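You operate a simulated robot arm through the tools that you are given. There is no shell and no other tool.

You run a simulated robot arm. Do the job below in one go: nothing can be reset, and whatever is moved stays where it is left.

Task
Put things in order on the top of the orange bench. At the end: the clear jar (marked "SPARE") from the top of the orange bench is on the black board (marked "LAMP"); the clear air pillow from the top of the orange bench stands where the silver vented box stood; the grey filter from the top of the orange bench is on the brown carton (marked "CTRL"); the silver vented box from the top of the orange bench stands where the grey filter stood; whatever was shut is shut again. Leave all else as you found it, and nothing knocked over. Set down upright: grey filter, clear jar.

It is judged by the outcome, as a careful person would: the job done as asked, and still so three seconds after it is handed in. It fails if anything else is knocked over, pushed out of place, dropped, spilled or broken.

Robot
A 7-joint arm with a two-finger parallel gripper, fixed in place. Base frame: the origin is at the foot of the arm, x ahead of it, y to its left, z up; the work surface is at about z = 0. Lengths are in m, angles in rad, forces in N, time in s.
With the tool pointing down near the work surface it reaches from about 0.22 to 0.58 m from the base axis. Its first joint turns from -1.152 to 1.152 rad. Payload 2.5 kg.
Tool frame: the origin (TCP) lies between the finger pads and is the grasp point; the fingertips stand 0.023 m ahead of it; z points along the fingers, y is the line along which they close. The gripper opens to 0.094 m. The fingers are 0.038 m wide and 0.01 m thick; the gripper's body (0.054 by 0.096 m) begins 0.039 m behind the TCP.
Orientation is that of the tool frame in the base frame, as [roll, pitch, yaw] about the fixed x, y, z axes, in that order (R = Rz(yaw) Ry(pitch) Rx(roll)). With the fingers straight down and closing along the base's y, the tool's x points along the base's -x, its y along +y and its z along -z.

Tools
- The arm moves only by the tool play_rows. Its arguments are lists of equal length, an entry for each row: "offset": the shift along the base's x, y, z in m, a list of three; "rot": the turn, a rotation vector about the base's x, y, z in rad, a list of three. In form: {"offset": [[x, y, z], ...], "rot": [[wx, wy, wz], ...]}. A call has 1 to 20 rows; each row shifts and turns the commanded pose from where the row before left it. "grip" is the opening, from 0 (shut) to 1 (fully open), set as the call begins (left out, the last holds). A row lasts 0.2 s, in which the tool goes at most 0.05 m and 0.15 rad; a call with a longer step from one row to the next is refused whole, and so is a gripper value outside its range. Where a pose cannot be reached the arm comes as near as it can. A force on the tool above 40 N (or 10 N above the force at the start of the call, whichever is more), or a blocked arm, ends the call early, and 0.2 s more pass. The fingers move at their own pace (about 0.108 m/s each) and stop on an object; they squeeze with about 42 N. The grip force told is the motor's: it shows also when the fingers shut on nothing. Time passes only in rows, and 0.2 s behind the last, so rows that do not move let the fingers close. It gives the time, the measured TCP pose, the force on the tool (base axes), the opening and the grip force at its end, in the units of the frame above (readings bear some noise), with the torque about the TCP (base axes, N m) and any sound that the robot's microphone picked up.
- Cameras (640 x 400 px; columns grow to the right, rows downward): "scene" is fixed at [0.1112, -0.3974, 0.5555]; the picture's right is [0.89, -0.45, 0.00], its down [-0.21, -0.41, -0.89] and it looks along [0.40, 0.79, -0.46] (base axes); focal length 374 px, centre (320, 200). "wrist" rides on the gripper at [0.086, 0.016, -0.075] in the tool frame; the picture's right is [-0.18, 0.98, 0.00], its down [-0.58, -0.11, -0.81] and it looks along [-0.79, -0.15, 0.59] (tool axes); focal length 243 px, centre (320, 200). There is no depth. A picture from a camera that has moved, and an enlarged one, comes with that camera's place and axes in the base frame and with its lens.
- get_image(camera): a new picture of that camera. No time passes.
- close_up(camera, box): a new picture of the part [left, top, right, bottom] of that camera's present view, enlarged. No time passes.
- sign_off(): hands the job in; it is judged then, once.

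Places have to be worked out from the pictures, the camera data and where the tool is seen. Open the gripper and draw the arm clear of the work before you hand the job in, unless the task says otherwise.

The tools are called after "Emit:" by a JSON object that holds its "op" and its "data". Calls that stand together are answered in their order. play_rows: Moves the arm, as the interface text tells. Its arguments: {"type":"object","properties":{"offset":{"type":"array"},"rot":{"type":"array"},"grip":{"type":"number"}},"required":["offset","rot"]} The other tools are called the same way: get_image (camera) takes a picture; close_up (camera, box) takes an enlarged picture of a part of a camera's view; sign_off () hands the job in.

At the start:

```text
time: 0.0
tcp_pos: [0.3957, 0.1128, 0.3476]
tool_rot: [-3.14, 0.001, -3.14]
wrist_force: [-0.5, -0.9, -0.2]
ft_torque: [0.01, 0.02, -0.04]
finger_gap: 0.0939
grasp_force: 0.1
```

scene: 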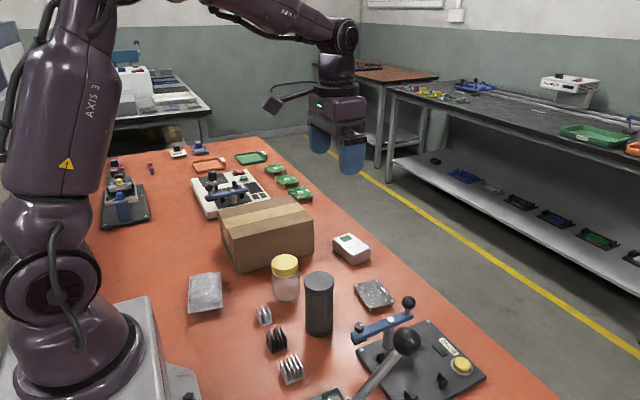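
wrist: 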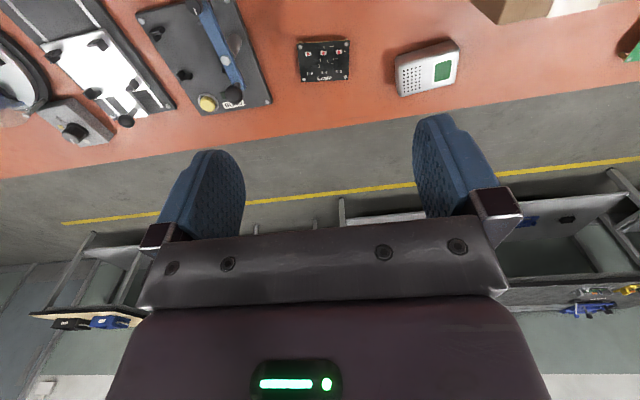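

I'll start by looking at the work area more closely, before moving anything.

Emit:
{"op": "close_up", "data": {"camera": "scene", "box": [170, 220, 410, 400]}}

Emit:
{"op": "close_up", "data": {"camera": "scene", "box": [310, 220, 510, 400]}}

Emit:
{"op": "close_up", "data": {"camera": "wrist", "box": [240, 0, 640, 120]}}

Emit:
{"op": "close_up", "data": {"camera": "scene", "box": [90, 130, 330, 280]}}

```text
2.22 times, centred on (290, 310) of scene
camera zoom: at [0.1112, -0.3974, 0.5555], right [0.89, -0.45, 0.0], down [-0.21, -0.41, -0.89], along [0.4, 0.79, -0.46], focal length 830 px, centre (387, -44)
```

zoom: 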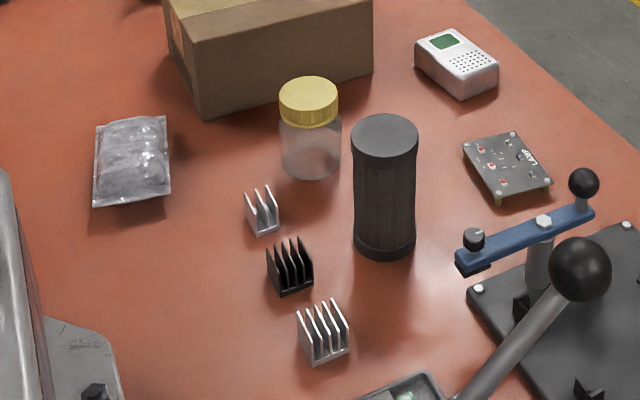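

```text
2.22 times, centred on (410, 310) of scene
camera zoom: at [0.1112, -0.3974, 0.5555], right [0.89, -0.45, 0.0], down [-0.21, -0.41, -0.89], along [0.4, 0.79, -0.46], focal length 830 px, centre (120, -44)
```

zoom: 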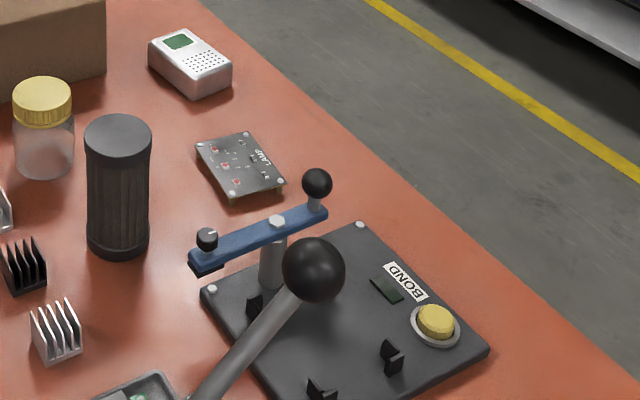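

```text
1.60 times, centred on (440, 60) of wrist
camera zoom: at [0.3082, 0.1263, 0.4203], right [0.18, 0.98, 0.0], down [0.58, -0.11, 0.81], along [0.79, -0.15, -0.59], focal length 388 px, centre (128, 424)
```

zoom: 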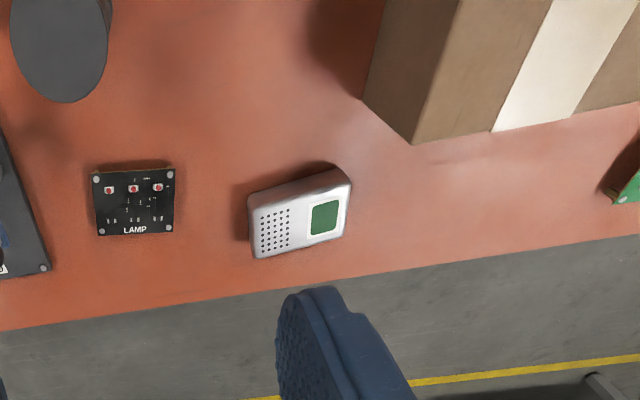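

```text
2.67 times, centred on (210, 205) of scene
camera zoom: at [0.1112, -0.3974, 0.5555], right [0.89, -0.45, 0.0], down [-0.21, -0.41, -0.89], along [0.4, 0.79, -0.46], focal length 996 px, centre (613, 187)
```

zoom: 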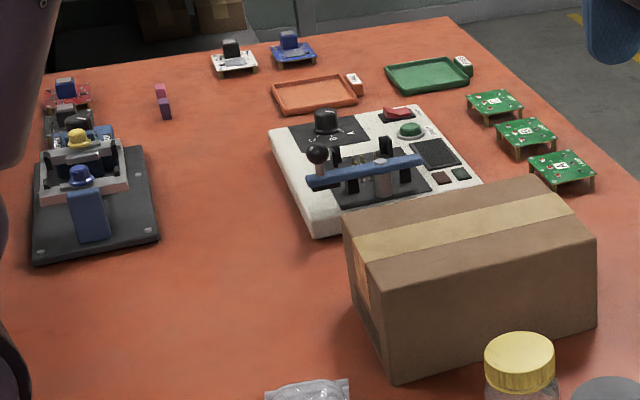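

The silver box looks to be near (0.53, 0.26), the filter near (0.35, 0.07) and about 0.12 m tall. I put the jar near (0.33, 0.195), the pillow near (0.17, 0.26), and the LAMP board near (0.49, 0.098). I'll draw the tool back at this height so the wrist camera can see the nearer items.

Emit:
{"op": "play_rows", "data": {"offset": [[-0.03, 0, 0.01], [-0.03, 0, 0.01], [-0.03, 0, 0.01], [-0.03, 0, 0.01]], "rot": [[0, 0, 0], [0, 0, 0], [0, 0, 0], [0, 0, 0]], "grip": 1}}

```text
time: 1.0
tcp_pos: [0.2758, 0.1103, 0.3868]
tool_rot: [3.14, -0.001, 3.141]
wrist_force: [-0.4, -0.2, 0.0]
ft_torque: [0.01, 0.01, -0.01]
finger_gap: 0.094
grasp_force: 0.1
```

The arm moved back as commanded. I'll take new pictures from both cameras.

Emit:
{"op": "get_image", "data": {"camera": "wrist"}}

Emit:
{"op": "close_up", "data": {"camera": "wrist", "box": [180, 0, 500, 200]}}

Emit:
{"op": "close_up", "data": {"camera": "scene", "box": [270, 240, 366, 350]}}

Emit:
{"op": "close_up", "data": {"camera": "scene", "box": [175, 255, 239, 330]}}

```text
taken
camera wrist: at [0.1883, 0.1254, 0.4598], right [0.18, 0.98, 0.0], down [0.58, -0.11, 0.81], along [0.79, -0.15, -0.59], focal length 243 px, centre (320, 200)
```

wrist: 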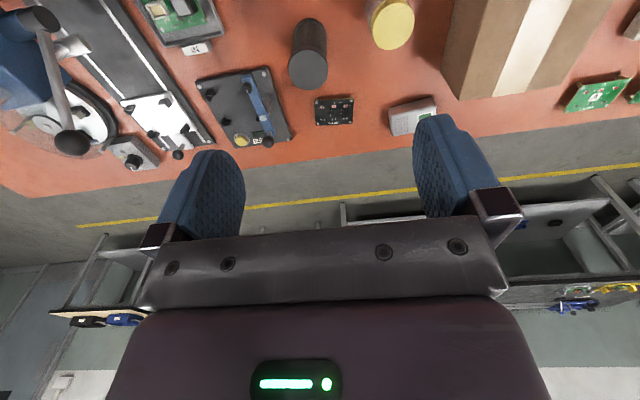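

```text
2.00 times, centred on (340, 100) of wrist
camera zoom: at [0.1883, 0.1254, 0.4598], right [0.18, 0.98, 0.0], down [0.58, -0.11, 0.81], along [0.79, -0.15, -0.59], focal length 485 px, centre (280, 400)
```

zoom: 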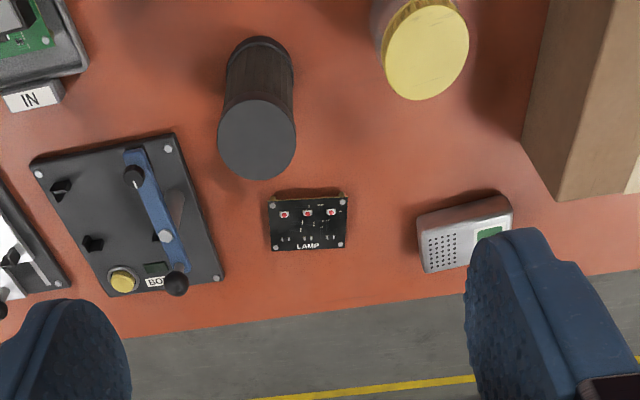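

```text
3.64 times, centred on (318, 295) of scene
camera zoom: at [0.1112, -0.3974, 0.5555], right [0.89, -0.45, 0.0], down [-0.21, -0.41, -0.89], along [0.4, 0.79, -0.46], focal length 1358 px, centre (327, -146)
```

zoom: 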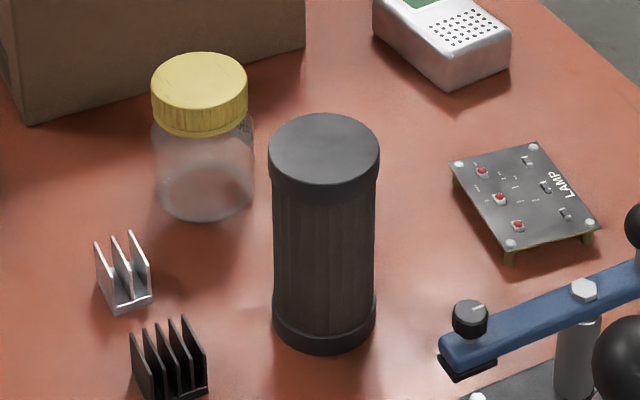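

```text
5.33 times, centred on (207, 292) of scene
camera zoom: at [0.1112, -0.3974, 0.5555], right [0.89, -0.45, 0.0], down [-0.21, -0.41, -0.89], along [0.4, 0.79, -0.46], focal length 1992 px, centre (923, -293)
```

zoom: 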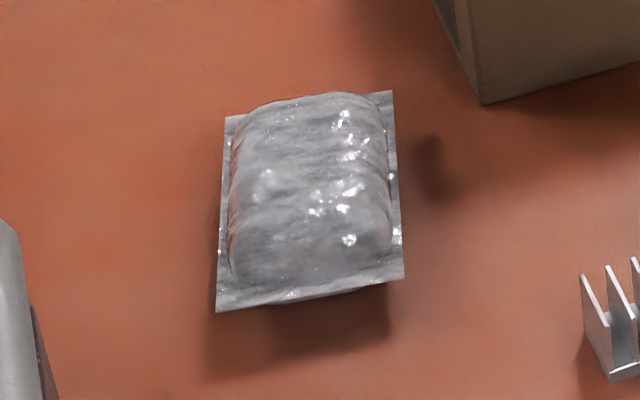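

The filter's base is about 0.055 m across and centred near (0.348, 0.075). Its top is at about z = 0.116. Next I'll look at the carton top and the pillow more closely to fix the carton's geometry.

Emit:
{"op": "close_up", "data": {"camera": "scene", "box": [210, 185, 330, 275]}}

Emit:
{"op": "close_up", "data": {"camera": "scene", "box": [325, 225, 415, 320]}}

Emit:
{"op": "close_up", "data": {"camera": "wrist", "box": [440, 0, 640, 125]}}

```text
4.44 times, centred on (270, 230) of scene
camera zoom: at [0.1112, -0.3974, 0.5555], right [0.89, -0.45, 0.0], down [-0.21, -0.41, -0.89], along [0.4, 0.79, -0.46], focal length 1660 px, centre (542, 67)
```

zoom: 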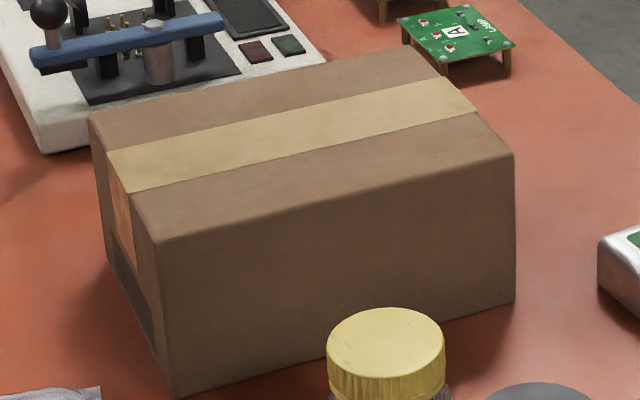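

```text
4.21 times, centred on (370, 272) of scene
camera zoom: at [0.1112, -0.3974, 0.5555], right [0.89, -0.45, 0.0], down [-0.21, -0.41, -0.89], along [0.4, 0.79, -0.46], focal length 1573 px, centre (110, -105)
```

zoom: 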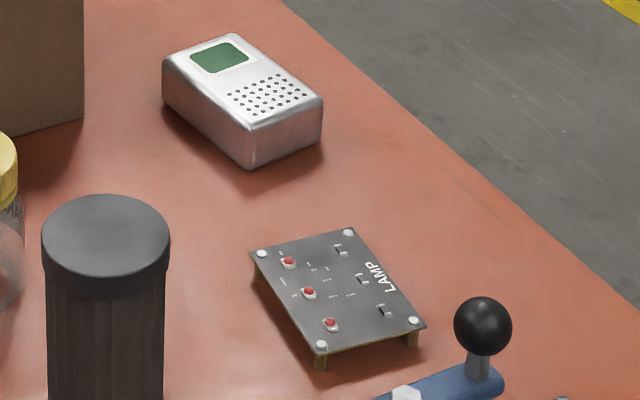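

```text
3.20 times, centred on (540, 62) of wrist
camera zoom: at [0.1883, 0.1254, 0.4598], right [0.18, 0.98, 0.0], down [0.58, -0.11, 0.81], along [0.79, -0.15, -0.59], focal length 776 px, centre (-384, 640)
```

zoom: 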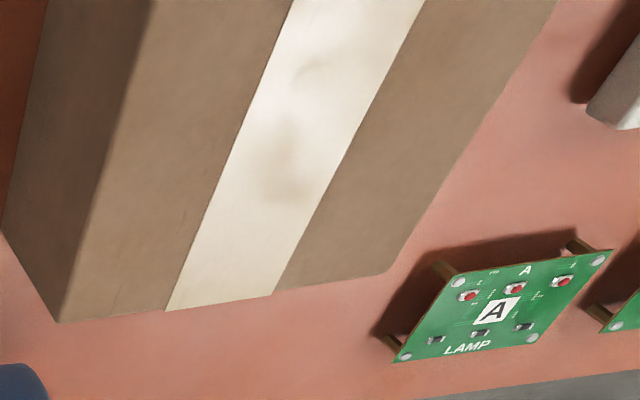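

The carton spans roughly x 0.254–0.452 and y 0.307–0.452, with its top at about z = 0.097. The black LAMP board is centred near (0.491, 0.098), with its top at about 0.013. I'll first bring the open gripper above the filter.

Emit:
{"op": "play_rows", "data": {"offset": [[0.0145, -0.0067, -0.03], [0.0145, -0.0067, -0.03], [0.0145, -0.0067, -0.03], [0.0145, -0.0067, -0.03], [0.0145, -0.0067, -0.03], [0, 0, 0]], "rot": [[0, 0, 0], [0, 0, 0], [0, 0, 0], [0, 0, 0], [0, 0, 0], [0, 0, 0]]}}

Emit:
{"op": "get_image", "data": {"camera": "scene"}}

Emit:
{"op": "get_image", "data": {"camera": "wrist"}}

```text
time: 2.4
tcp_pos: [0.3463, 0.0794, 0.2359]
tool_rot: [-3.14, 0.0, -3.14]
wrist_force: [0.2, -0.2, 0.0]
ft_torque: [-0.03, -0.02, -0.03]
finger_gap: 0.0939
grasp_force: 0.0
```

```text
taken
```

scene: 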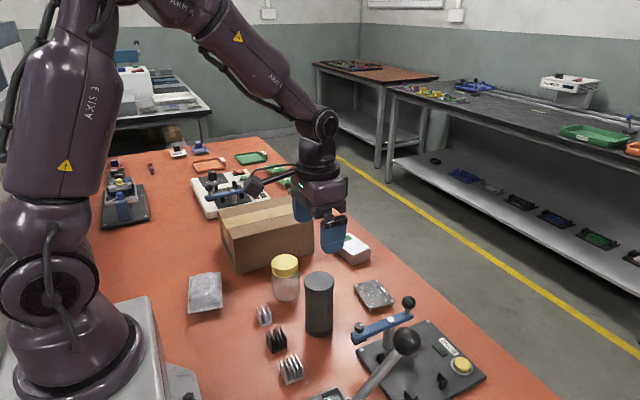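

```text
taken
camera wrist: at [0.2601, 0.0941, 0.3095], right [0.18, 0.98, 0.0], down [0.58, -0.11, 0.81], along [0.79, -0.15, -0.59], focal length 243 px, centre (320, 200)
```

wrist: 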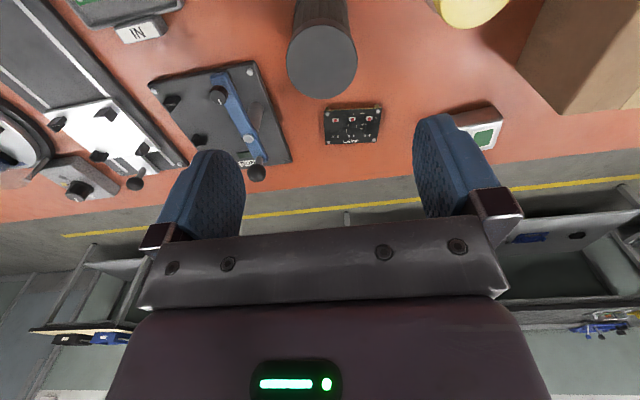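

The filter's top centre is at about (0.346, 0.079), directly under the tool. I'll lower straight down so the open fingers straddle it.

Emit:
{"op": "play_rows", "data": {"offset": [[0, 0, -0.03], [0, 0, -0.03], [0, 0, -0.025], [0, 0, -0.025], [0, 0, -0.02], [0, 0, -0.02], [0, 0, 0]], "rot": [[0, 0, 0], [0, 0, 0], [0, 0, 0], [0, 0, 0], [0, 0, 0], [0, 0, 0], [0, 0, 0]]}}

Emit:
{"op": "close_up", "data": {"camera": "scene", "box": [230, 200, 430, 350]}}

Emit:
{"op": "get_image", "data": {"camera": "wrist"}}

```text
time: 4.0
tcp_pos: [0.3475, 0.0791, 0.0858]
tool_rot: [-3.141, 0.0, -3.14]
wrist_force: [-0.1, 0.0, -0.8]
ft_torque: [0.02, -0.02, 0.01]
finger_gap: 0.0942
grasp_force: 0.0
```

```text
2.67 times, centred on (330, 275) of scene
camera zoom: at [0.1112, -0.3974, 0.5555], right [0.89, -0.45, 0.0], down [-0.21, -0.41, -0.89], along [0.4, 0.79, -0.46], focal length 996 px, centre (293, 0)
```

zoom: 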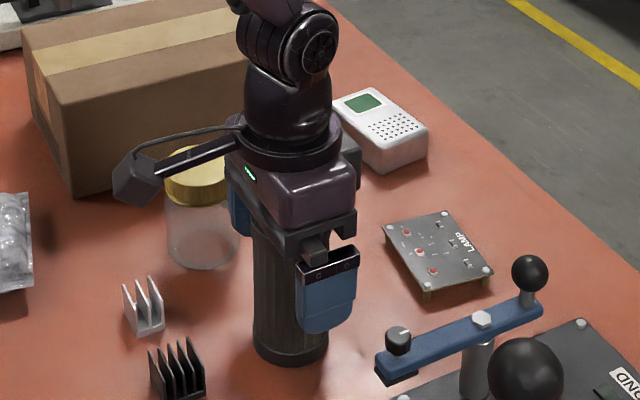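

```text
taken
camera wrist: at [0.2603, 0.0928, 0.1595], right [0.18, 0.98, 0.0], down [0.58, -0.11, 0.81], along [0.79, -0.15, -0.59], focal length 243 px, centre (320, 200)
```

wrist: 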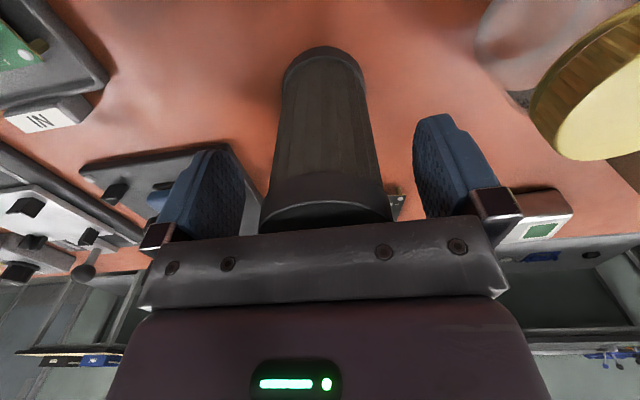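

The filter sits between the fingers and clear of the palm. I'll close the fingers on it.

Emit:
{"op": "play_rows", "data": {"offset": [[0, 0, 0], [0, 0, 0], [0, 0, 0], [0, 0, 0]], "rot": [[0, 0, 0], [0, 0, 0], [0, 0, 0], [0, 0, 0]], "grip": 0.4}}

```text
time: 5.0
tcp_pos: [0.3472, 0.078, 0.0867]
tool_rot: [3.141, 0.002, -3.141]
wrist_force: [0.0, -0.3, 0.3]
ft_torque: [0.02, 0.0, 0.03]
finger_gap: 0.0552
grasp_force: 42.4
```

The gap stopped at 0.055 m with 42 N, so the filter is held by its cap. I'll lift it straight up and check.

Emit:
{"op": "play_rows", "data": {"offset": [[0, 0, 0.015], [0, 0, 0.025], [0, 0, 0.03], [0, 0, 0.03], [0, 0, 0.03], [0, 0, 0.03], [0, 0, 0.03], [0, 0, 0]], "rot": [[0, 0, 0], [0, 0, 0], [0, 0, 0], [0, 0, 0], [0, 0, 0], [0, 0, 0], [0, 0, 0], [0, 0, 0]]}}

Emit:
{"op": "get_image", "data": {"camera": "scene"}}

Emit:
{"op": "get_image", "data": {"camera": "wrist"}}

```text
time: 6.8
tcp_pos: [0.3469, 0.0779, 0.2775]
tool_rot: [3.141, 0.001, 3.141]
wrist_force: [0.7, -0.1, -1.7]
ft_torque: [0.04, 0.02, -0.02]
finger_gap: 0.0551
grasp_force: 42.0
```

```text
taken
```

scene: 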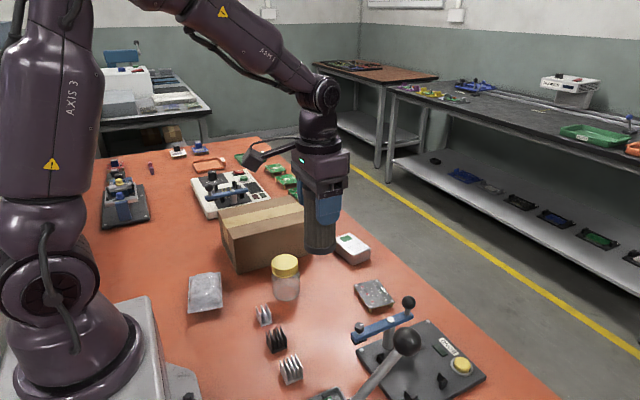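

```text
taken
camera wrist: at [0.261, 0.0925, 0.3512], right [0.18, 0.98, 0.0], down [0.58, -0.11, 0.81], along [0.79, -0.15, -0.59], focal length 243 px, centre (320, 200)
```

wrist: 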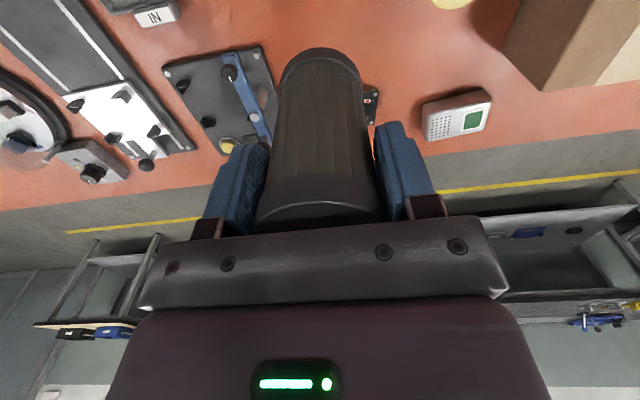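

The filter hangs upright and clear. I'll carry it at this height over the middle of the carton.

Emit:
{"op": "play_rows", "data": {"offset": [[0.001, 0.03, 0], [0.001, 0.04, 0], [0.001, 0.04, 0], [0.001, 0.04, 0], [0.001, 0.04, 0], [0.001, 0.04, 0], [0, 0.04, 0], [0, 0.03, 0], [0, 0, 0], [0, 0, 0]], "rot": [[0, 0, 0], [0, 0, 0], [0, 0, 0], [0, 0, 0], [0, 0, 0], [0, 0, 0], [0, 0, 0], [0, 0, 0], [0, 0, 0], [0, 0, 0]]}}

Emit:
{"op": "get_image", "data": {"camera": "scene"}}

Emit:
{"op": "get_image", "data": {"camera": "wrist"}}

```text
time: 9.0
tcp_pos: [0.3536, 0.3765, 0.2766]
tool_rot: [-3.14, 0.0, -3.141]
wrist_force: [0.2, -0.6, -1.8]
ft_torque: [0.02, 0.0, 0.03]
finger_gap: 0.0552
grasp_force: 42.2
```

```text
taken
```

scene: 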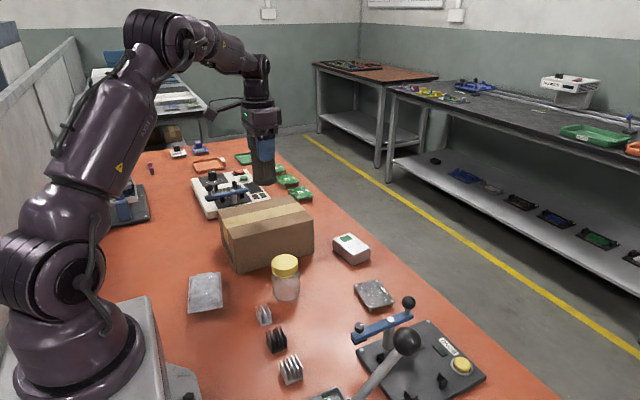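

```text
taken
camera wrist: at [0.2659, 0.3928, 0.3501], right [0.18, 0.98, 0.0], down [0.58, -0.11, 0.81], along [0.79, -0.15, -0.59], focal length 243 px, centre (320, 200)
```

wrist: 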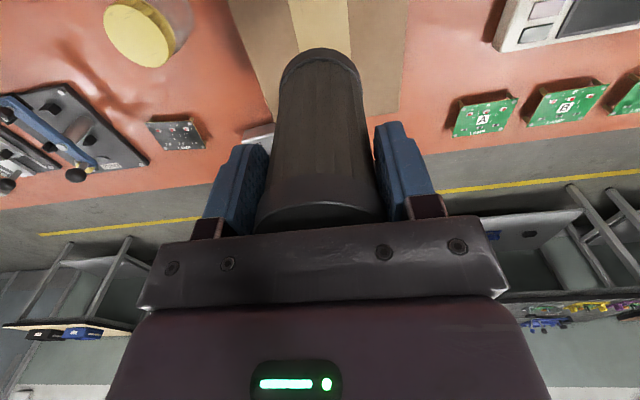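

The filter is centred over the carton's tape, at about (0.353, 0.377). I'll lower most of the way, stopping just short of the lid.

Emit:
{"op": "play_rows", "data": {"offset": [[0, 0, -0.02], [0, 0, -0.02], [0, 0, -0.02], [0, 0, -0.015], [0, 0, 0]], "rot": [[0, 0, 0], [0, 0, 0], [0, 0, 0], [0, 0, 0], [0, 0, 0]]}}

Emit:
{"op": "close_up", "data": {"camera": "scene", "box": [200, 130, 340, 270]}}

```text
time: 10.2
tcp_pos: [0.3524, 0.3784, 0.2008]
tool_rot: [-3.141, -0.001, -3.14]
wrist_force: [0.5, -0.1, -2.2]
ft_torque: [-0.01, 0.01, 0.02]
finger_gap: 0.0551
grasp_force: 42.1
```

```text
2.86 times, centred on (270, 200) of scene
camera zoom: at [0.1112, -0.3974, 0.5555], right [0.89, -0.45, 0.0], down [-0.21, -0.41, -0.89], along [0.4, 0.79, -0.46], focal length 1067 px, centre (463, 200)
```

zoom: 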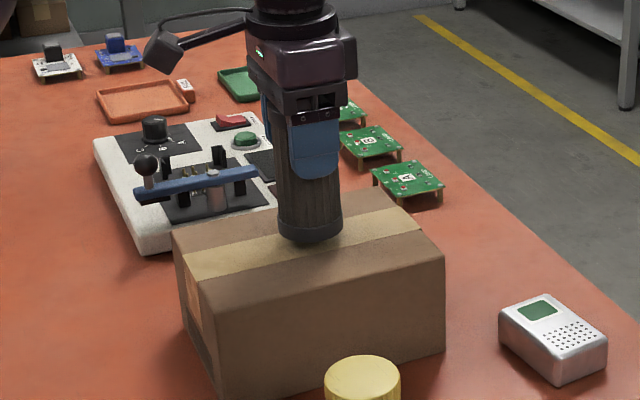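

The filter base is now about 1–2 cm above the carton top. I'll ease down in small steps and watch the force.

Emit:
{"op": "play_rows", "data": {"offset": [[0, 0, -0.004], [0, 0, -0.004], [0, 0, -0.003], [0, 0, -0.002], [0, 0, 0]], "rot": [[0, 0, 0], [0, 0, 0], [0, 0, 0], [0, 0, 0], [0, 0, 0]]}}

```text
time: 11.4
tcp_pos: [0.3532, 0.3785, 0.1882]
tool_rot: [3.141, 0.0, -3.141]
wrist_force: [-0.4, 0.1, -1.8]
ft_torque: [0.02, 0.01, 0.02]
finger_gap: 0.0551
grasp_force: 42.3
```

There is no contact yet at z = 0.188, so I'll keep going in 2 mm steps.

Emit:
{"op": "play_rows", "data": {"offset": [[0, 0, -0.002], [0, 0, -0.002], [0, 0, 0]], "rot": [[0, 0, 0], [0, 0, 0], [0, 0, 0]]}}

Emit:
{"op": "close_up", "data": {"camera": "scene", "box": [220, 160, 320, 240]}}

```text
time: 12.2
tcp_pos: [0.3533, 0.3778, 0.1857]
tool_rot: [-3.141, 0.0, 3.141]
wrist_force: [-3.7, -5.0, 13.8]
ft_torque: [-0.45, 0.35, 0.01]
finger_gap: 0.0552
grasp_force: 41.9
```

```text
5.00 times, centred on (270, 200) of scene
camera zoom: at [0.1111, -0.3975, 0.5555], right [0.89, -0.45, 0.0], down [-0.21, -0.41, -0.89], along [0.4, 0.79, -0.46], focal length 1868 px, centre (570, 200)
```

zoom: 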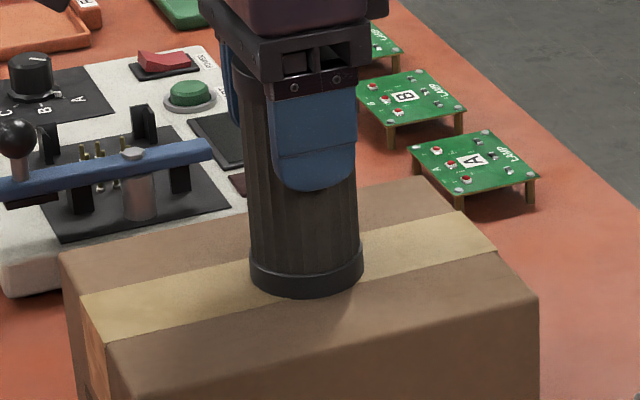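

The base touches down: there is an upward force of about 14 N at z = 0.186. I'll ease up by about 1 mm to take the load off, then open partly and slowly.

Emit:
{"op": "play_rows", "data": {"offset": [[0, 0, 0.001], [0, 0, 0]], "rot": [[0, 0, 0], [0, 0, 0]]}}

```text
time: 12.8
tcp_pos: [0.3534, 0.3793, 0.1864]
tool_rot: [3.141, 0.001, 3.141]
wrist_force: [-1.7, -2.0, 9.8]
ft_torque: [-0.25, 0.06, -0.06]
finger_gap: 0.055
grasp_force: 42.1
```

A light contact remains, so the filter is seated on the carton. I'll open the fingers without moving.

Emit:
{"op": "play_rows", "data": {"offset": [[0, 0, 0], [0, 0, 0], [0, 0, 0]], "rot": [[0, 0, 0], [0, 0, 0], [0, 0, 0]], "grip": 1.0}}

Emit:
{"op": "close_up", "data": {"camera": "scene", "box": [220, 160, 320, 240]}}

Emit:
{"op": "get_image", "data": {"camera": "wrist"}}

```text
time: 13.6
tcp_pos: [0.3525, 0.3785, 0.1857]
tool_rot: [3.141, 0.0, -3.141]
wrist_force: [-0.8, -0.1, 0.3]
ft_torque: [0.0, -0.01, 0.01]
finger_gap: 0.0937
grasp_force: 0.0
```

```text
5.00 times, centred on (270, 200) of scene
camera zoom: at [0.1112, -0.3974, 0.5555], right [0.89, -0.45, 0.0], down [-0.21, -0.41, -0.89], along [0.4, 0.79, -0.46], focal length 1868 px, centre (570, 200)
```

zoom: 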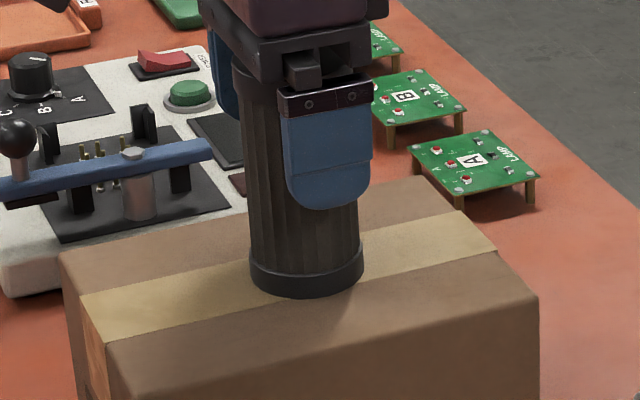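

```text
taken
camera wrist: at [0.2664, 0.3932, 0.2592], right [0.18, 0.98, 0.0], down [0.58, -0.11, 0.81], along [0.79, -0.15, -0.59], focal length 243 px, centre (320, 200)
```

wrist: 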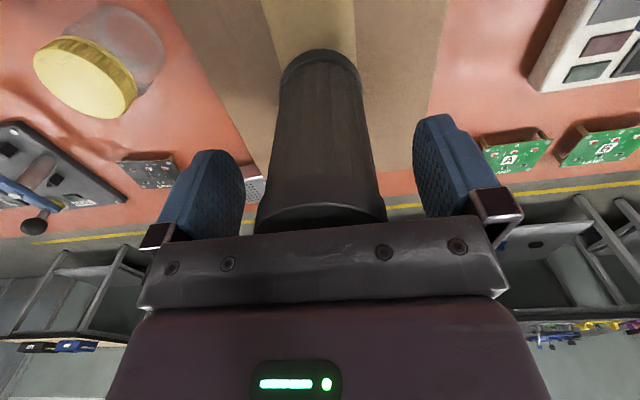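

The filter stands upright on its own on the carton. I'll lift straight up until the fingers clear it.

Emit:
{"op": "play_rows", "data": {"offset": [[0, 0, 0.02], [0, 0, 0.025], [0, 0, 0.025], [0, 0, 0.03], [0, 0, 0.03], [0, 0, 0]], "rot": [[0, 0, 0], [0, 0, 0], [0, 0, 0], [0, 0, 0], [0, 0, 0], [0, 0, 0]]}}

Emit:
{"op": "get_image", "data": {"camera": "scene"}}

```text
time: 15.0
tcp_pos: [0.3534, 0.3781, 0.3185]
tool_rot: [3.141, -0.002, -3.14]
wrist_force: [-0.2, -0.3, 0.1]
ft_torque: [-0.04, -0.01, 0.02]
finger_gap: 0.0939
grasp_force: 0.1
```

```text
taken
```

scene: 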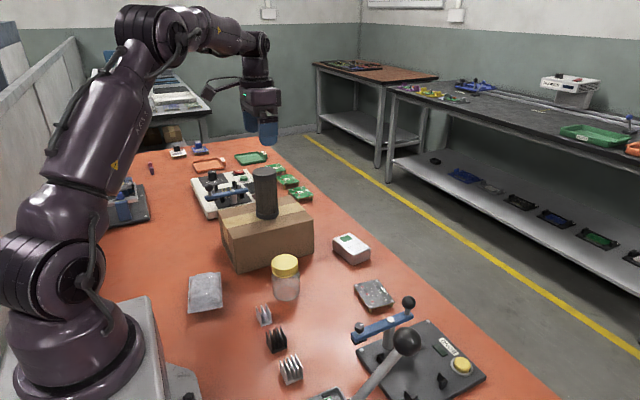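

The filter is left standing on the carton. Now I'll move toward the silver box while turning the tool about +100° so the fingers close across the box's short side.

Emit:
{"op": "play_rows", "data": {"offset": [[0.0149, -0.01, 0], [0.0149, -0.01, 0], [0.0149, -0.01, 0], [0.0149, -0.01, 0], [0.0149, -0.01, 0], [0.0149, -0.01, 0], [0.0149, -0.01, -0.012], [0.0149, -0.01, -0.012], [0.0149, -0.01, -0.012], [0.0149, -0.01, -0.012], [0.0149, -0.01, -0.012], [0.0149, -0.01, -0.012], [0, 0, 0]], "rot": [[0, 0, 0.144], [0, 0, 0.144], [0, 0, 0.144], [0, 0, 0.144], [0, 0, 0.144], [0, 0, 0.144], [0, 0, 0.144], [0, 0, 0.144], [0, 0, 0.144], [0, 0, 0.144], [0, 0, 0.144], [0, 0, 0.144], [0, 0, 0]]}}

Emit:
{"op": "get_image", "data": {"camera": "scene"}}

Emit:
{"op": "get_image", "data": {"camera": "wrist"}}

```text
time: 17.8
tcp_pos: [0.5341, 0.2594, 0.2429]
tool_rot: [-3.141, 0.0, -1.412]
wrist_force: [0.8, 0.6, 0.1]
ft_torque: [0.0, 0.0, 0.0]
finger_gap: 0.094
grasp_force: 0.2
```

```text
taken
```

scene: 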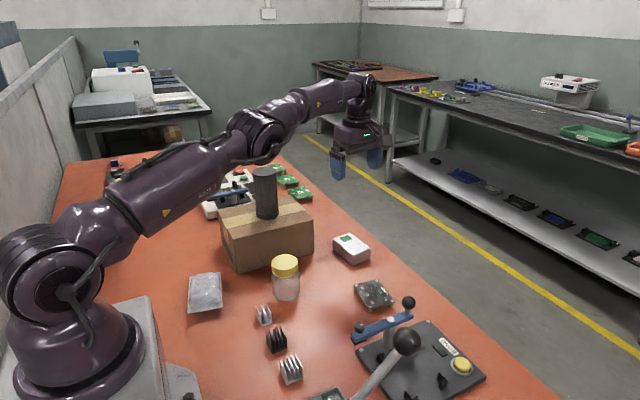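

```text
taken
camera wrist: at [0.5309, 0.1695, 0.317], right [-1.0, 0.03, 0.0], down [0.02, 0.59, 0.81], along [0.02, 0.81, -0.59], focal length 243 px, centre (320, 200)
```

wrist: 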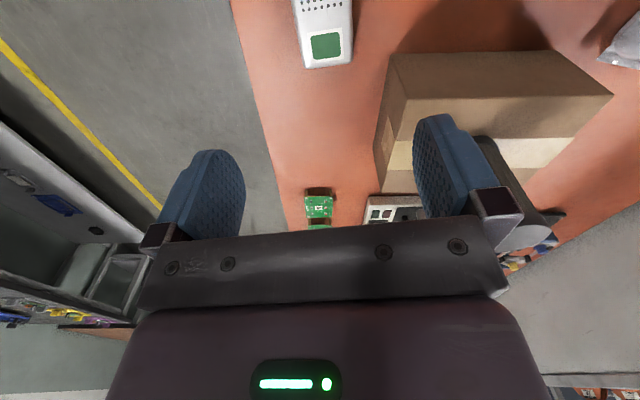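

The tool is over the box, which I now place at about (0.530, 0.259) with its long side 5–9° off the y axis. I'll lower partway, shifting about 4 mm back in x and y.

Emit:
{"op": "play_rows", "data": {"offset": [[-0.002, -0.002, -0.03], [-0.001, -0.002, -0.03], [-0.001, 0, -0.03], [0, 0, -0.03], [0, 0, -0.02], [0, 0, 0], [0, 0, 0]], "rot": [[0, 0, -0.02], [0, 0, 0], [0, 0, 0], [0, 0, 0], [0, 0, 0], [0, 0, 0], [0, 0, 0]]}}

Emit:
{"op": "get_image", "data": {"camera": "scene"}}

Emit:
{"op": "close_up", "data": {"camera": "scene", "box": [290, 130, 450, 290]}}

Emit:
{"op": "get_image", "data": {"camera": "wrist"}}

```text
time: 19.4
tcp_pos: [0.5262, 0.255, 0.1038]
tool_rot: [3.141, 0.0, -1.434]
wrist_force: [0.8, -0.6, -0.3]
ft_torque: [-0.02, -0.01, 0.01]
finger_gap: 0.0938
grasp_force: 0.0
```

```text
taken
```

scene: 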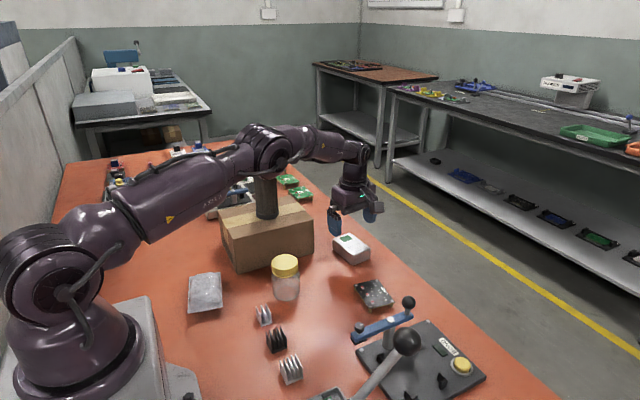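

```text
2.50 times, centred on (370, 210) of scene
camera zoom: at [0.1112, -0.3974, 0.5555], right [0.89, -0.45, 0.0], down [-0.21, -0.41, -0.89], along [0.4, 0.79, -0.46], focal length 934 px, centre (195, 175)
```

zoom: 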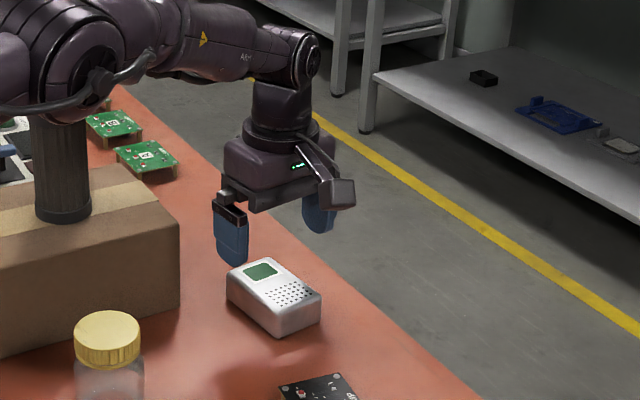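

```text
taken
camera wrist: at [0.5222, 0.1653, 0.177], right [-1.0, 0.05, 0.0], down [0.03, 0.59, 0.81], along [0.04, 0.81, -0.59], focal length 243 px, centre (320, 200)
```

wrist: 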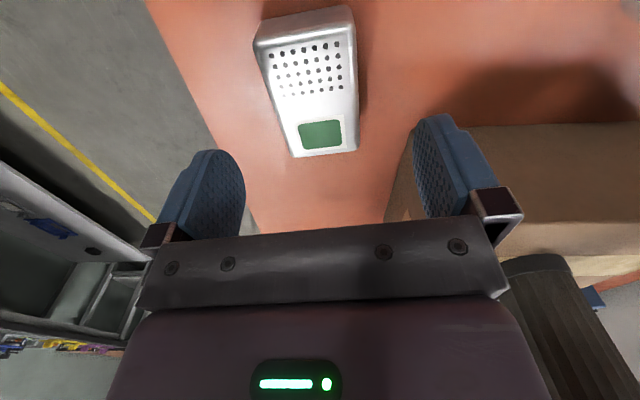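

The box lies between the fingers' paths, centred at about (0.5295, 0.260). I'll lower in small steps to bring the fingertips close to the bench.

Emit:
{"op": "play_rows", "data": {"offset": [[0.002, 0, -0.018], [0.001, 0, -0.018], [0, 0, -0.016], [0, 0, -0.014], [0, 0, 0], [0, 0, 0]], "rot": [[0, 0, 0], [0, 0, 0], [0, 0, 0], [0, 0, 0], [0, 0, 0], [0, 0, 0]]}}

Emit:
{"op": "close_up", "data": {"camera": "scene", "box": [290, 160, 450, 300]}}

Emit:
{"op": "get_image", "data": {"camera": "wrist"}}

```text
time: 20.8
tcp_pos: [0.5305, 0.256, 0.0368]
tool_rot: [-3.141, 0.0, -1.434]
wrist_force: [0.7, -0.5, -0.2]
ft_torque: [0.02, -0.04, 0.02]
finger_gap: 0.0941
grasp_force: 0.1
```

```text
2.86 times, centred on (370, 230) of scene
camera zoom: at [0.1112, -0.3974, 0.5555], right [0.89, -0.45, 0.0], down [-0.21, -0.41, -0.89], along [0.4, 0.79, -0.46], focal length 1067 px, centre (177, 114)
```

zoom: 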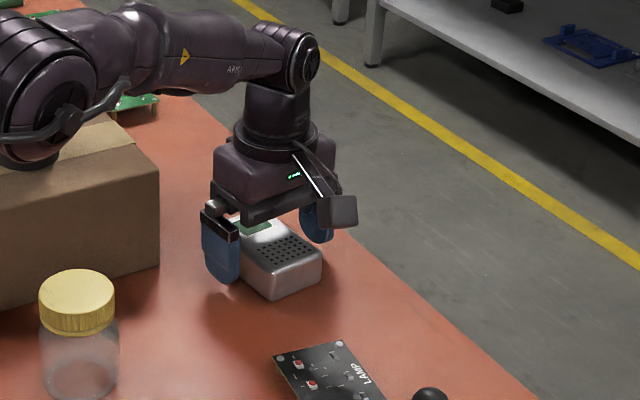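

```text
taken
camera wrist: at [0.5264, 0.1659, 0.1108], right [-1.0, 0.05, 0.0], down [0.03, 0.59, 0.81], along [0.04, 0.81, -0.59], focal length 243 px, centre (320, 200)
```

wrist: 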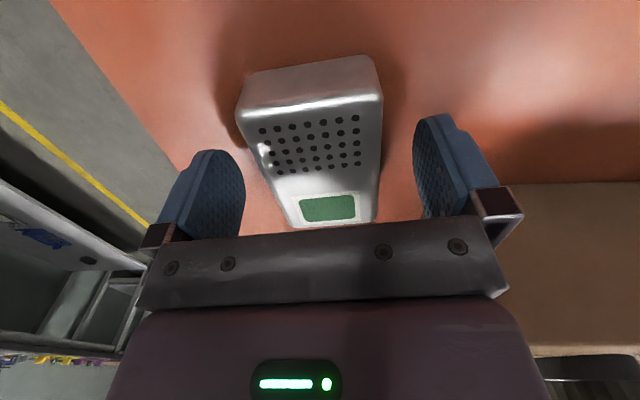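

The fingers straddle the box evenly. I'll lower the last 9 mm and then close.

Emit:
{"op": "play_rows", "data": {"offset": [[0, 0, -0.005], [0, 0, -0.004], [0, 0, 0]], "rot": [[0, 0, 0], [0, 0, 0], [0, 0, 0]]}}

Emit:
{"op": "play_rows", "data": {"offset": [[0, 0, 0], [0, 0, 0], [0, 0, 0], [0, 0, 0]], "rot": [[0, 0, 0], [0, 0, 0], [0, 0, 0], [0, 0, 0]], "grip": 0.4}}

```text
time: 21.6
tcp_pos: [0.5311, 0.2542, 0.0279]
tool_rot: [-3.141, 0.0, -1.431]
wrist_force: [-0.2, -0.5, -0.2]
ft_torque: [-0.01, 0.01, -0.02]
finger_gap: 0.094
grasp_force: 0.1
```

```text
time: 22.6
tcp_pos: [0.53, 0.2551, 0.0279]
tool_rot: [3.141, 0.0, -1.433]
wrist_force: [-0.6, 1.0, 0.1]
ft_torque: [-0.01, 0.02, 0.04]
finger_gap: 0.0574
grasp_force: 42.3
```

The box is gripped at a 0.057 m gap. I'll lift it straight up.

Emit:
{"op": "play_rows", "data": {"offset": [[0, 0, 0.01], [0, 0, 0.02], [0, 0, 0.03], [0, 0, 0.04], [0, 0, 0.04], [0, 0, 0.04], [0, 0, 0]], "rot": [[0, 0, 0], [0, 0, 0], [0, 0, 0], [0, 0, 0], [0, 0, 0], [0, 0, 0], [0, 0, 0]]}}

Emit:
{"op": "get_image", "data": {"camera": "scene"}}

Emit:
{"op": "get_image", "data": {"camera": "wrist"}}

```text
time: 24.2
tcp_pos: [0.5312, 0.2517, 0.2087]
tool_rot: [3.141, 0.0, -1.433]
wrist_force: [-0.9, 0.3, -0.3]
ft_torque: [-0.02, -0.02, 0.01]
finger_gap: 0.0577
grasp_force: 42.3
```

```text
taken
```

scene: 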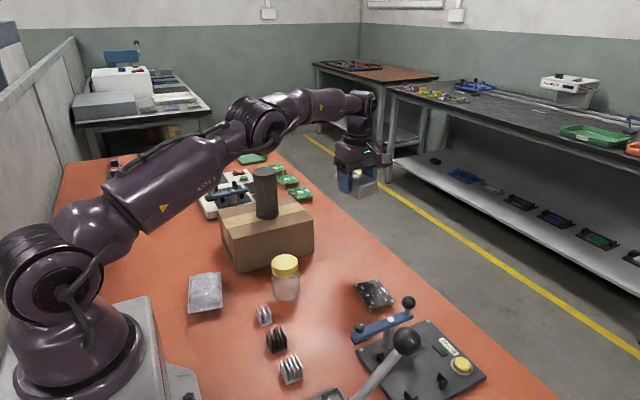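

```text
taken
camera wrist: at [0.5274, 0.1619, 0.2825], right [-1.0, 0.05, 0.0], down [0.03, 0.59, 0.81], along [0.04, 0.81, -0.59], focal length 243 px, centre (320, 200)
```

wrist: 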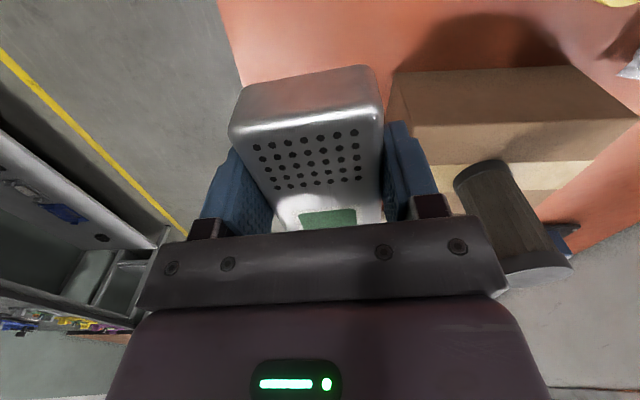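

The box is held flat and everything else is undisturbed. I'll carry it to above the filter's old spot, turning the tool back so the camera stalk stays clear of the jar and the lever.

Emit:
{"op": "play_rows", "data": {"offset": [[-0.01575, -0.01454, 0.01], [-0.01575, -0.01454, 0], [-0.01575, -0.01454, 0], [-0.01575, -0.01454, 0], [-0.01575, -0.01454, 0], [-0.01575, -0.01454, 0], [-0.01575, -0.01454, 0], [-0.01575, -0.01454, 0], [-0.01575, -0.01454, 0], [-0.01575, -0.01454, 0], [-0.01575, -0.01454, 0], [-0.01575, -0.01454, 0], [0, 0, 0]], "rot": [[0, 0, -0.14225], [0, 0, -0.14225], [0, 0, -0.14225], [0, 0, -0.14225], [0, 0, -0.14225], [0, 0, -0.14225], [0, 0, -0.14225], [0, 0, -0.14225], [0, 0, -0.14225], [0, 0, -0.14225], [0, 0, -0.14225], [0, 0, -0.14225], [0, 0, 0]]}}

Emit:
{"op": "get_image", "data": {"camera": "scene"}}

Emit:
{"op": "get_image", "data": {"camera": "wrist"}}

```text
time: 27.0
tcp_pos: [0.3428, 0.0795, 0.2186]
tool_rot: [3.14, -0.001, 3.141]
wrist_force: [-0.2, -0.1, -1.8]
ft_torque: [-0.01, -0.01, -0.01]
finger_gap: 0.0574
grasp_force: 42.2
```

```text
taken
```

scene: 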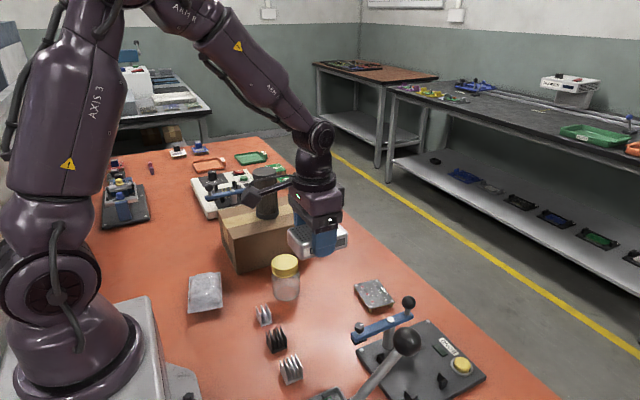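

```text
taken
camera wrist: at [0.2547, 0.0948, 0.2922], right [0.19, 0.98, 0.0], down [0.58, -0.11, 0.81], along [0.79, -0.15, -0.59], focal length 243 px, centre (320, 200)
```

wrist: 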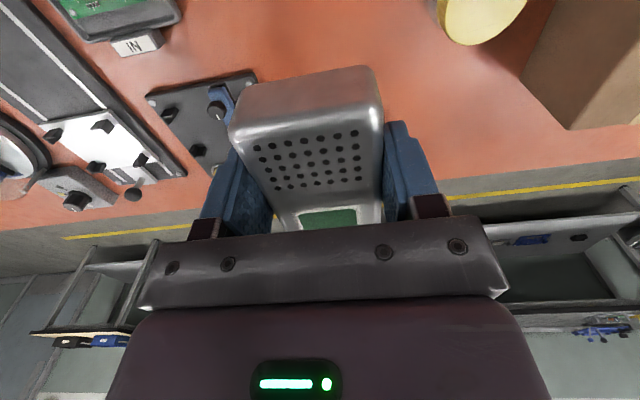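

The box is held over the filter's old spot, with its centre at about (0.344, 0.079). I'll lower it with a 3 mm shift forward and stop a little above the bench.

Emit:
{"op": "play_rows", "data": {"offset": [[0.001, 0, -0.03], [0.001, 0, -0.03], [0.001, 0, -0.03], [0, -0.001, -0.03], [0, 0, -0.025], [0, 0, -0.02], [0, 0, -0.012], [0, 0, 0]], "rot": [[0, 0, 0], [0, 0, 0], [0, 0, 0], [0, 0, 0], [0, 0, 0], [0, 0, 0], [0, 0, 0], [0, 0, 0]]}}

Emit:
{"op": "close_up", "data": {"camera": "scene", "box": [230, 220, 430, 370]}}

Emit:
{"op": "get_image", "data": {"camera": "wrist"}}

```text
time: 28.8
tcp_pos: [0.3445, 0.0791, 0.0411]
tool_rot: [-3.141, 0.001, -3.139]
wrist_force: [0.5, 0.0, -1.4]
ft_torque: [-0.04, 0.03, -0.01]
finger_gap: 0.0574
grasp_force: 42.2
```

```text
2.67 times, centred on (330, 295) of scene
camera zoom: at [0.1112, -0.3974, 0.5555], right [0.89, -0.45, 0.0], down [-0.21, -0.41, -0.89], along [0.4, 0.79, -0.46], focal length 996 px, centre (293, -53)
```

zoom: 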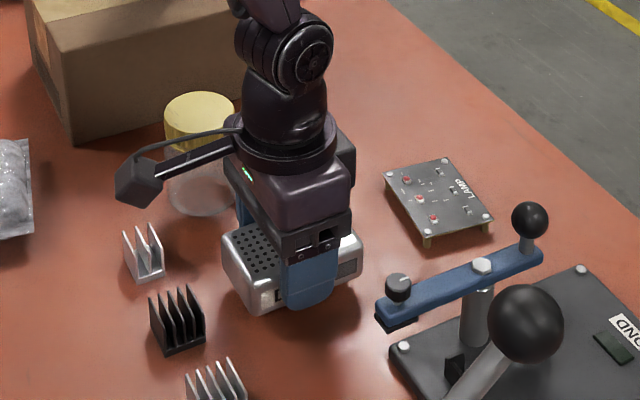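

```text
taken
camera wrist: at [0.258, 0.0936, 0.1154], right [0.18, 0.98, 0.0], down [0.58, -0.11, 0.81], along [0.79, -0.15, -0.59], focal length 243 px, centre (320, 200)
```

wrist: 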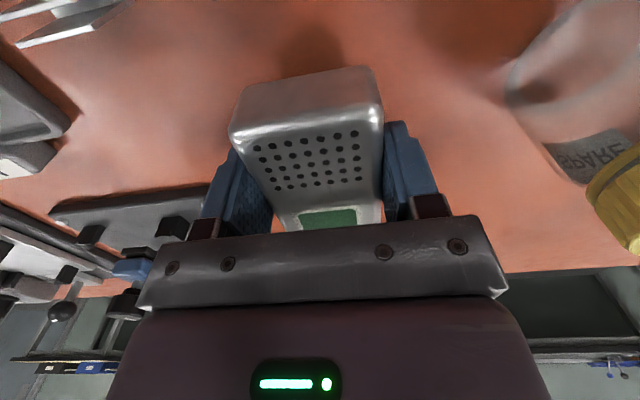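

The box is about 13 mm above the bench with clear space around it. I'll lower gently until it touches.

Emit:
{"op": "play_rows", "data": {"offset": [[0, 0, -0.005], [0, 0, -0.004], [0, 0, -0.002], [0, 0, -0.001], [0, 0, 0]], "rot": [[0, 0, 0], [0, 0, 0], [0, 0, 0], [0, 0, 0], [0, 0, 0]]}}

```text
time: 30.0
tcp_pos: [0.3447, 0.0784, 0.0305]
tool_rot: [-3.141, 0.001, -3.141]
wrist_force: [0.2, -0.4, -1.2]
ft_torque: [0.02, 0.03, 0.02]
finger_gap: 0.0573
grasp_force: 42.2
```

No contact yet at z = 0.0305. The box was picked at 0.028, so I'll continue in 1 mm steps.

Emit:
{"op": "play_rows", "data": {"offset": [[0, 0, -0.001], [0, 0, -0.001], [0, 0, 0]], "rot": [[0, 0, 0], [0, 0, 0], [0, 0, 0]]}}

```text
time: 30.8
tcp_pos: [0.3454, 0.0786, 0.0281]
tool_rot: [3.141, 0.0, -3.141]
wrist_force: [-4.3, -1.3, 16.4]
ft_torque: [0.0, 0.06, 0.02]
finger_gap: 0.0574
grasp_force: 42.2
```

The box is on the bench, with an upward force of about 16 N. I'll ease up about half a millimetre and open the fingers.

Emit:
{"op": "play_rows", "data": {"offset": [[0, 0, 0.0007], [0, 0, 0]], "rot": [[0, 0, 0], [0, 0, 0]]}}

Emit:
{"op": "play_rows", "data": {"offset": [[0, 0, 0], [0, 0, 0], [0, 0, 0]], "rot": [[0, 0, 0], [0, 0, 0], [0, 0, 0]], "grip": 1.0}}

Emit:
{"op": "close_up", "data": {"camera": "scene", "box": [230, 220, 430, 370]}}

```text
time: 31.4
tcp_pos: [0.345, 0.0781, 0.0286]
tool_rot: [3.14, 0.003, -3.141]
wrist_force: [1.5, -0.8, 3.2]
ft_torque: [0.06, 0.01, -0.02]
finger_gap: 0.0571
grasp_force: 42.3
```

```text
time: 32.2
tcp_pos: [0.3448, 0.0805, 0.0284]
tool_rot: [3.141, 0.002, -3.139]
wrist_force: [-0.2, -0.6, 0.3]
ft_torque: [0.02, -0.02, -0.01]
finger_gap: 0.0941
grasp_force: 0.1
```

```text
2.67 times, centred on (330, 295) of scene
camera zoom: at [0.1112, -0.3974, 0.5555], right [0.89, -0.45, 0.0], down [-0.21, -0.41, -0.89], along [0.4, 0.79, -0.46], focal length 996 px, centre (293, -53)
```

zoom: 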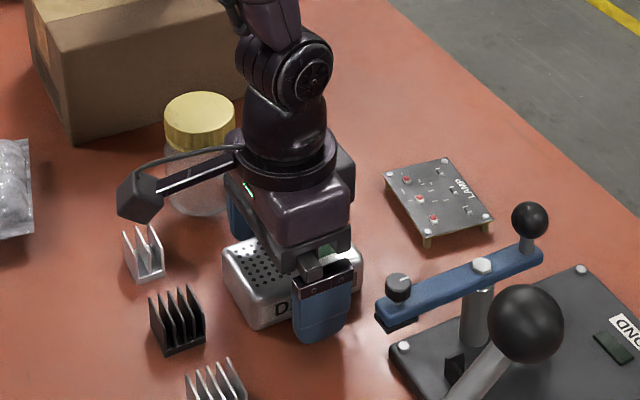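

The box is set down flat. I'll raise the open gripper straight up, clear of it.

Emit:
{"op": "play_rows", "data": {"offset": [[0, 0, 0.02], [0, 0, 0.03], [0, 0, 0.04], [0, 0, 0.04], [0, 0, 0.04], [0, 0, 0.04], [0, 0, 0]], "rot": [[0, 0, 0], [0, 0, 0], [0, 0, 0], [0, 0, 0], [0, 0, 0], [0, 0, 0], [0, 0, 0]]}}

Emit:
{"op": "close_up", "data": {"camera": "scene", "box": [230, 220, 430, 370]}}

```text
time: 33.8
tcp_pos: [0.344, 0.0788, 0.2385]
tool_rot: [3.14, 0.0, -3.14]
wrist_force: [-0.4, -0.2, 0.3]
ft_torque: [0.06, 0.0, 0.02]
finger_gap: 0.094
grasp_force: 0.1
```

```text
2.67 times, centred on (330, 295) of scene
camera zoom: at [0.1112, -0.3974, 0.5555], right [0.89, -0.45, 0.0], down [-0.21, -0.41, -0.89], along [0.4, 0.79, -0.46], focal length 996 px, centre (293, -53)
```

zoom: 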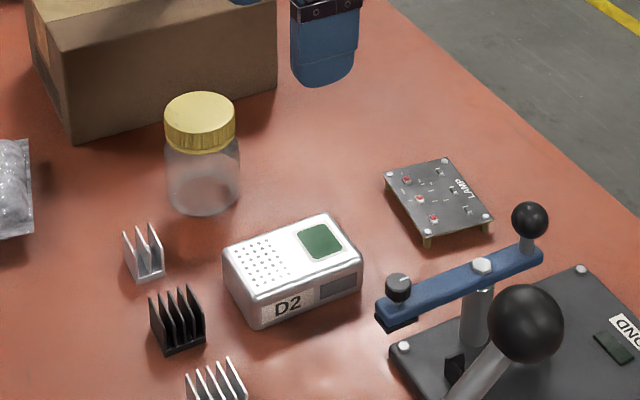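

The box, labelled D2, sits at about (0.35, 0.08), which is the filter's old place. Next I'll move over to the air pillow, turning the tool about 78° so the fingers straddle its short side.

Emit:
{"op": "play_rows", "data": {"offset": [[-0.0172, 0.0175, 0.004], [-0.0172, 0.0175, 0.004], [-0.0172, 0.0175, 0.004], [-0.0172, 0.0175, 0], [-0.0172, 0.0175, 0], [-0.0172, 0.0175, 0], [-0.0172, 0.0175, 0], [-0.0172, 0.0175, 0], [-0.0172, 0.0175, 0], [-0.0172, 0.0175, 0], [0, 0, 0]], "rot": [[0, 0, 0.137], [0, 0, 0.137], [0, 0, 0.137], [0, 0, 0.137], [0, 0, 0.137], [0, 0, 0.137], [0, 0, 0.137], [0, 0, 0.137], [0, 0, 0.137], [0, 0, 0.137], [0, 0, 0]]}}

Emit:
{"op": "get_image", "data": {"camera": "scene"}}

Emit:
{"op": "get_image", "data": {"camera": "wrist"}}

```text
time: 36.2
tcp_pos: [0.1758, 0.2538, 0.2498]
tool_rot: [3.141, 0.001, -1.768]
wrist_force: [-0.1, 0.0, -0.2]
ft_torque: [0.01, -0.04, 0.01]
finger_gap: 0.0941
grasp_force: 0.1
```

```text
taken
```

scene: 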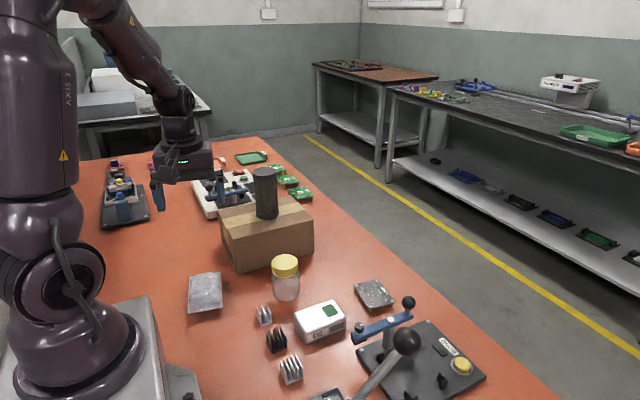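

```text
taken
camera wrist: at [0.1419, 0.1716, 0.3228], right [-0.93, 0.37, 0.0], down [0.22, 0.55, 0.81], along [0.3, 0.75, -0.59], focal length 243 px, centre (320, 200)
```

wrist: 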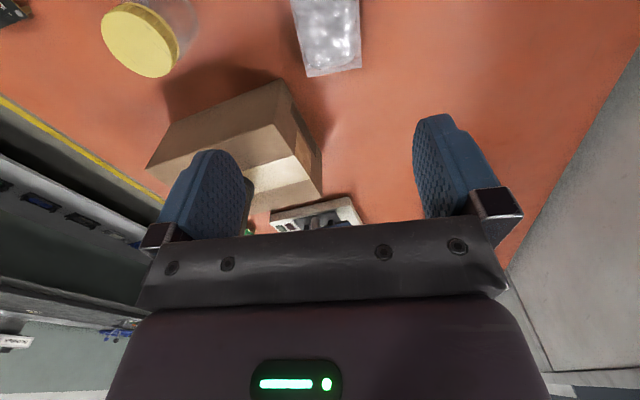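

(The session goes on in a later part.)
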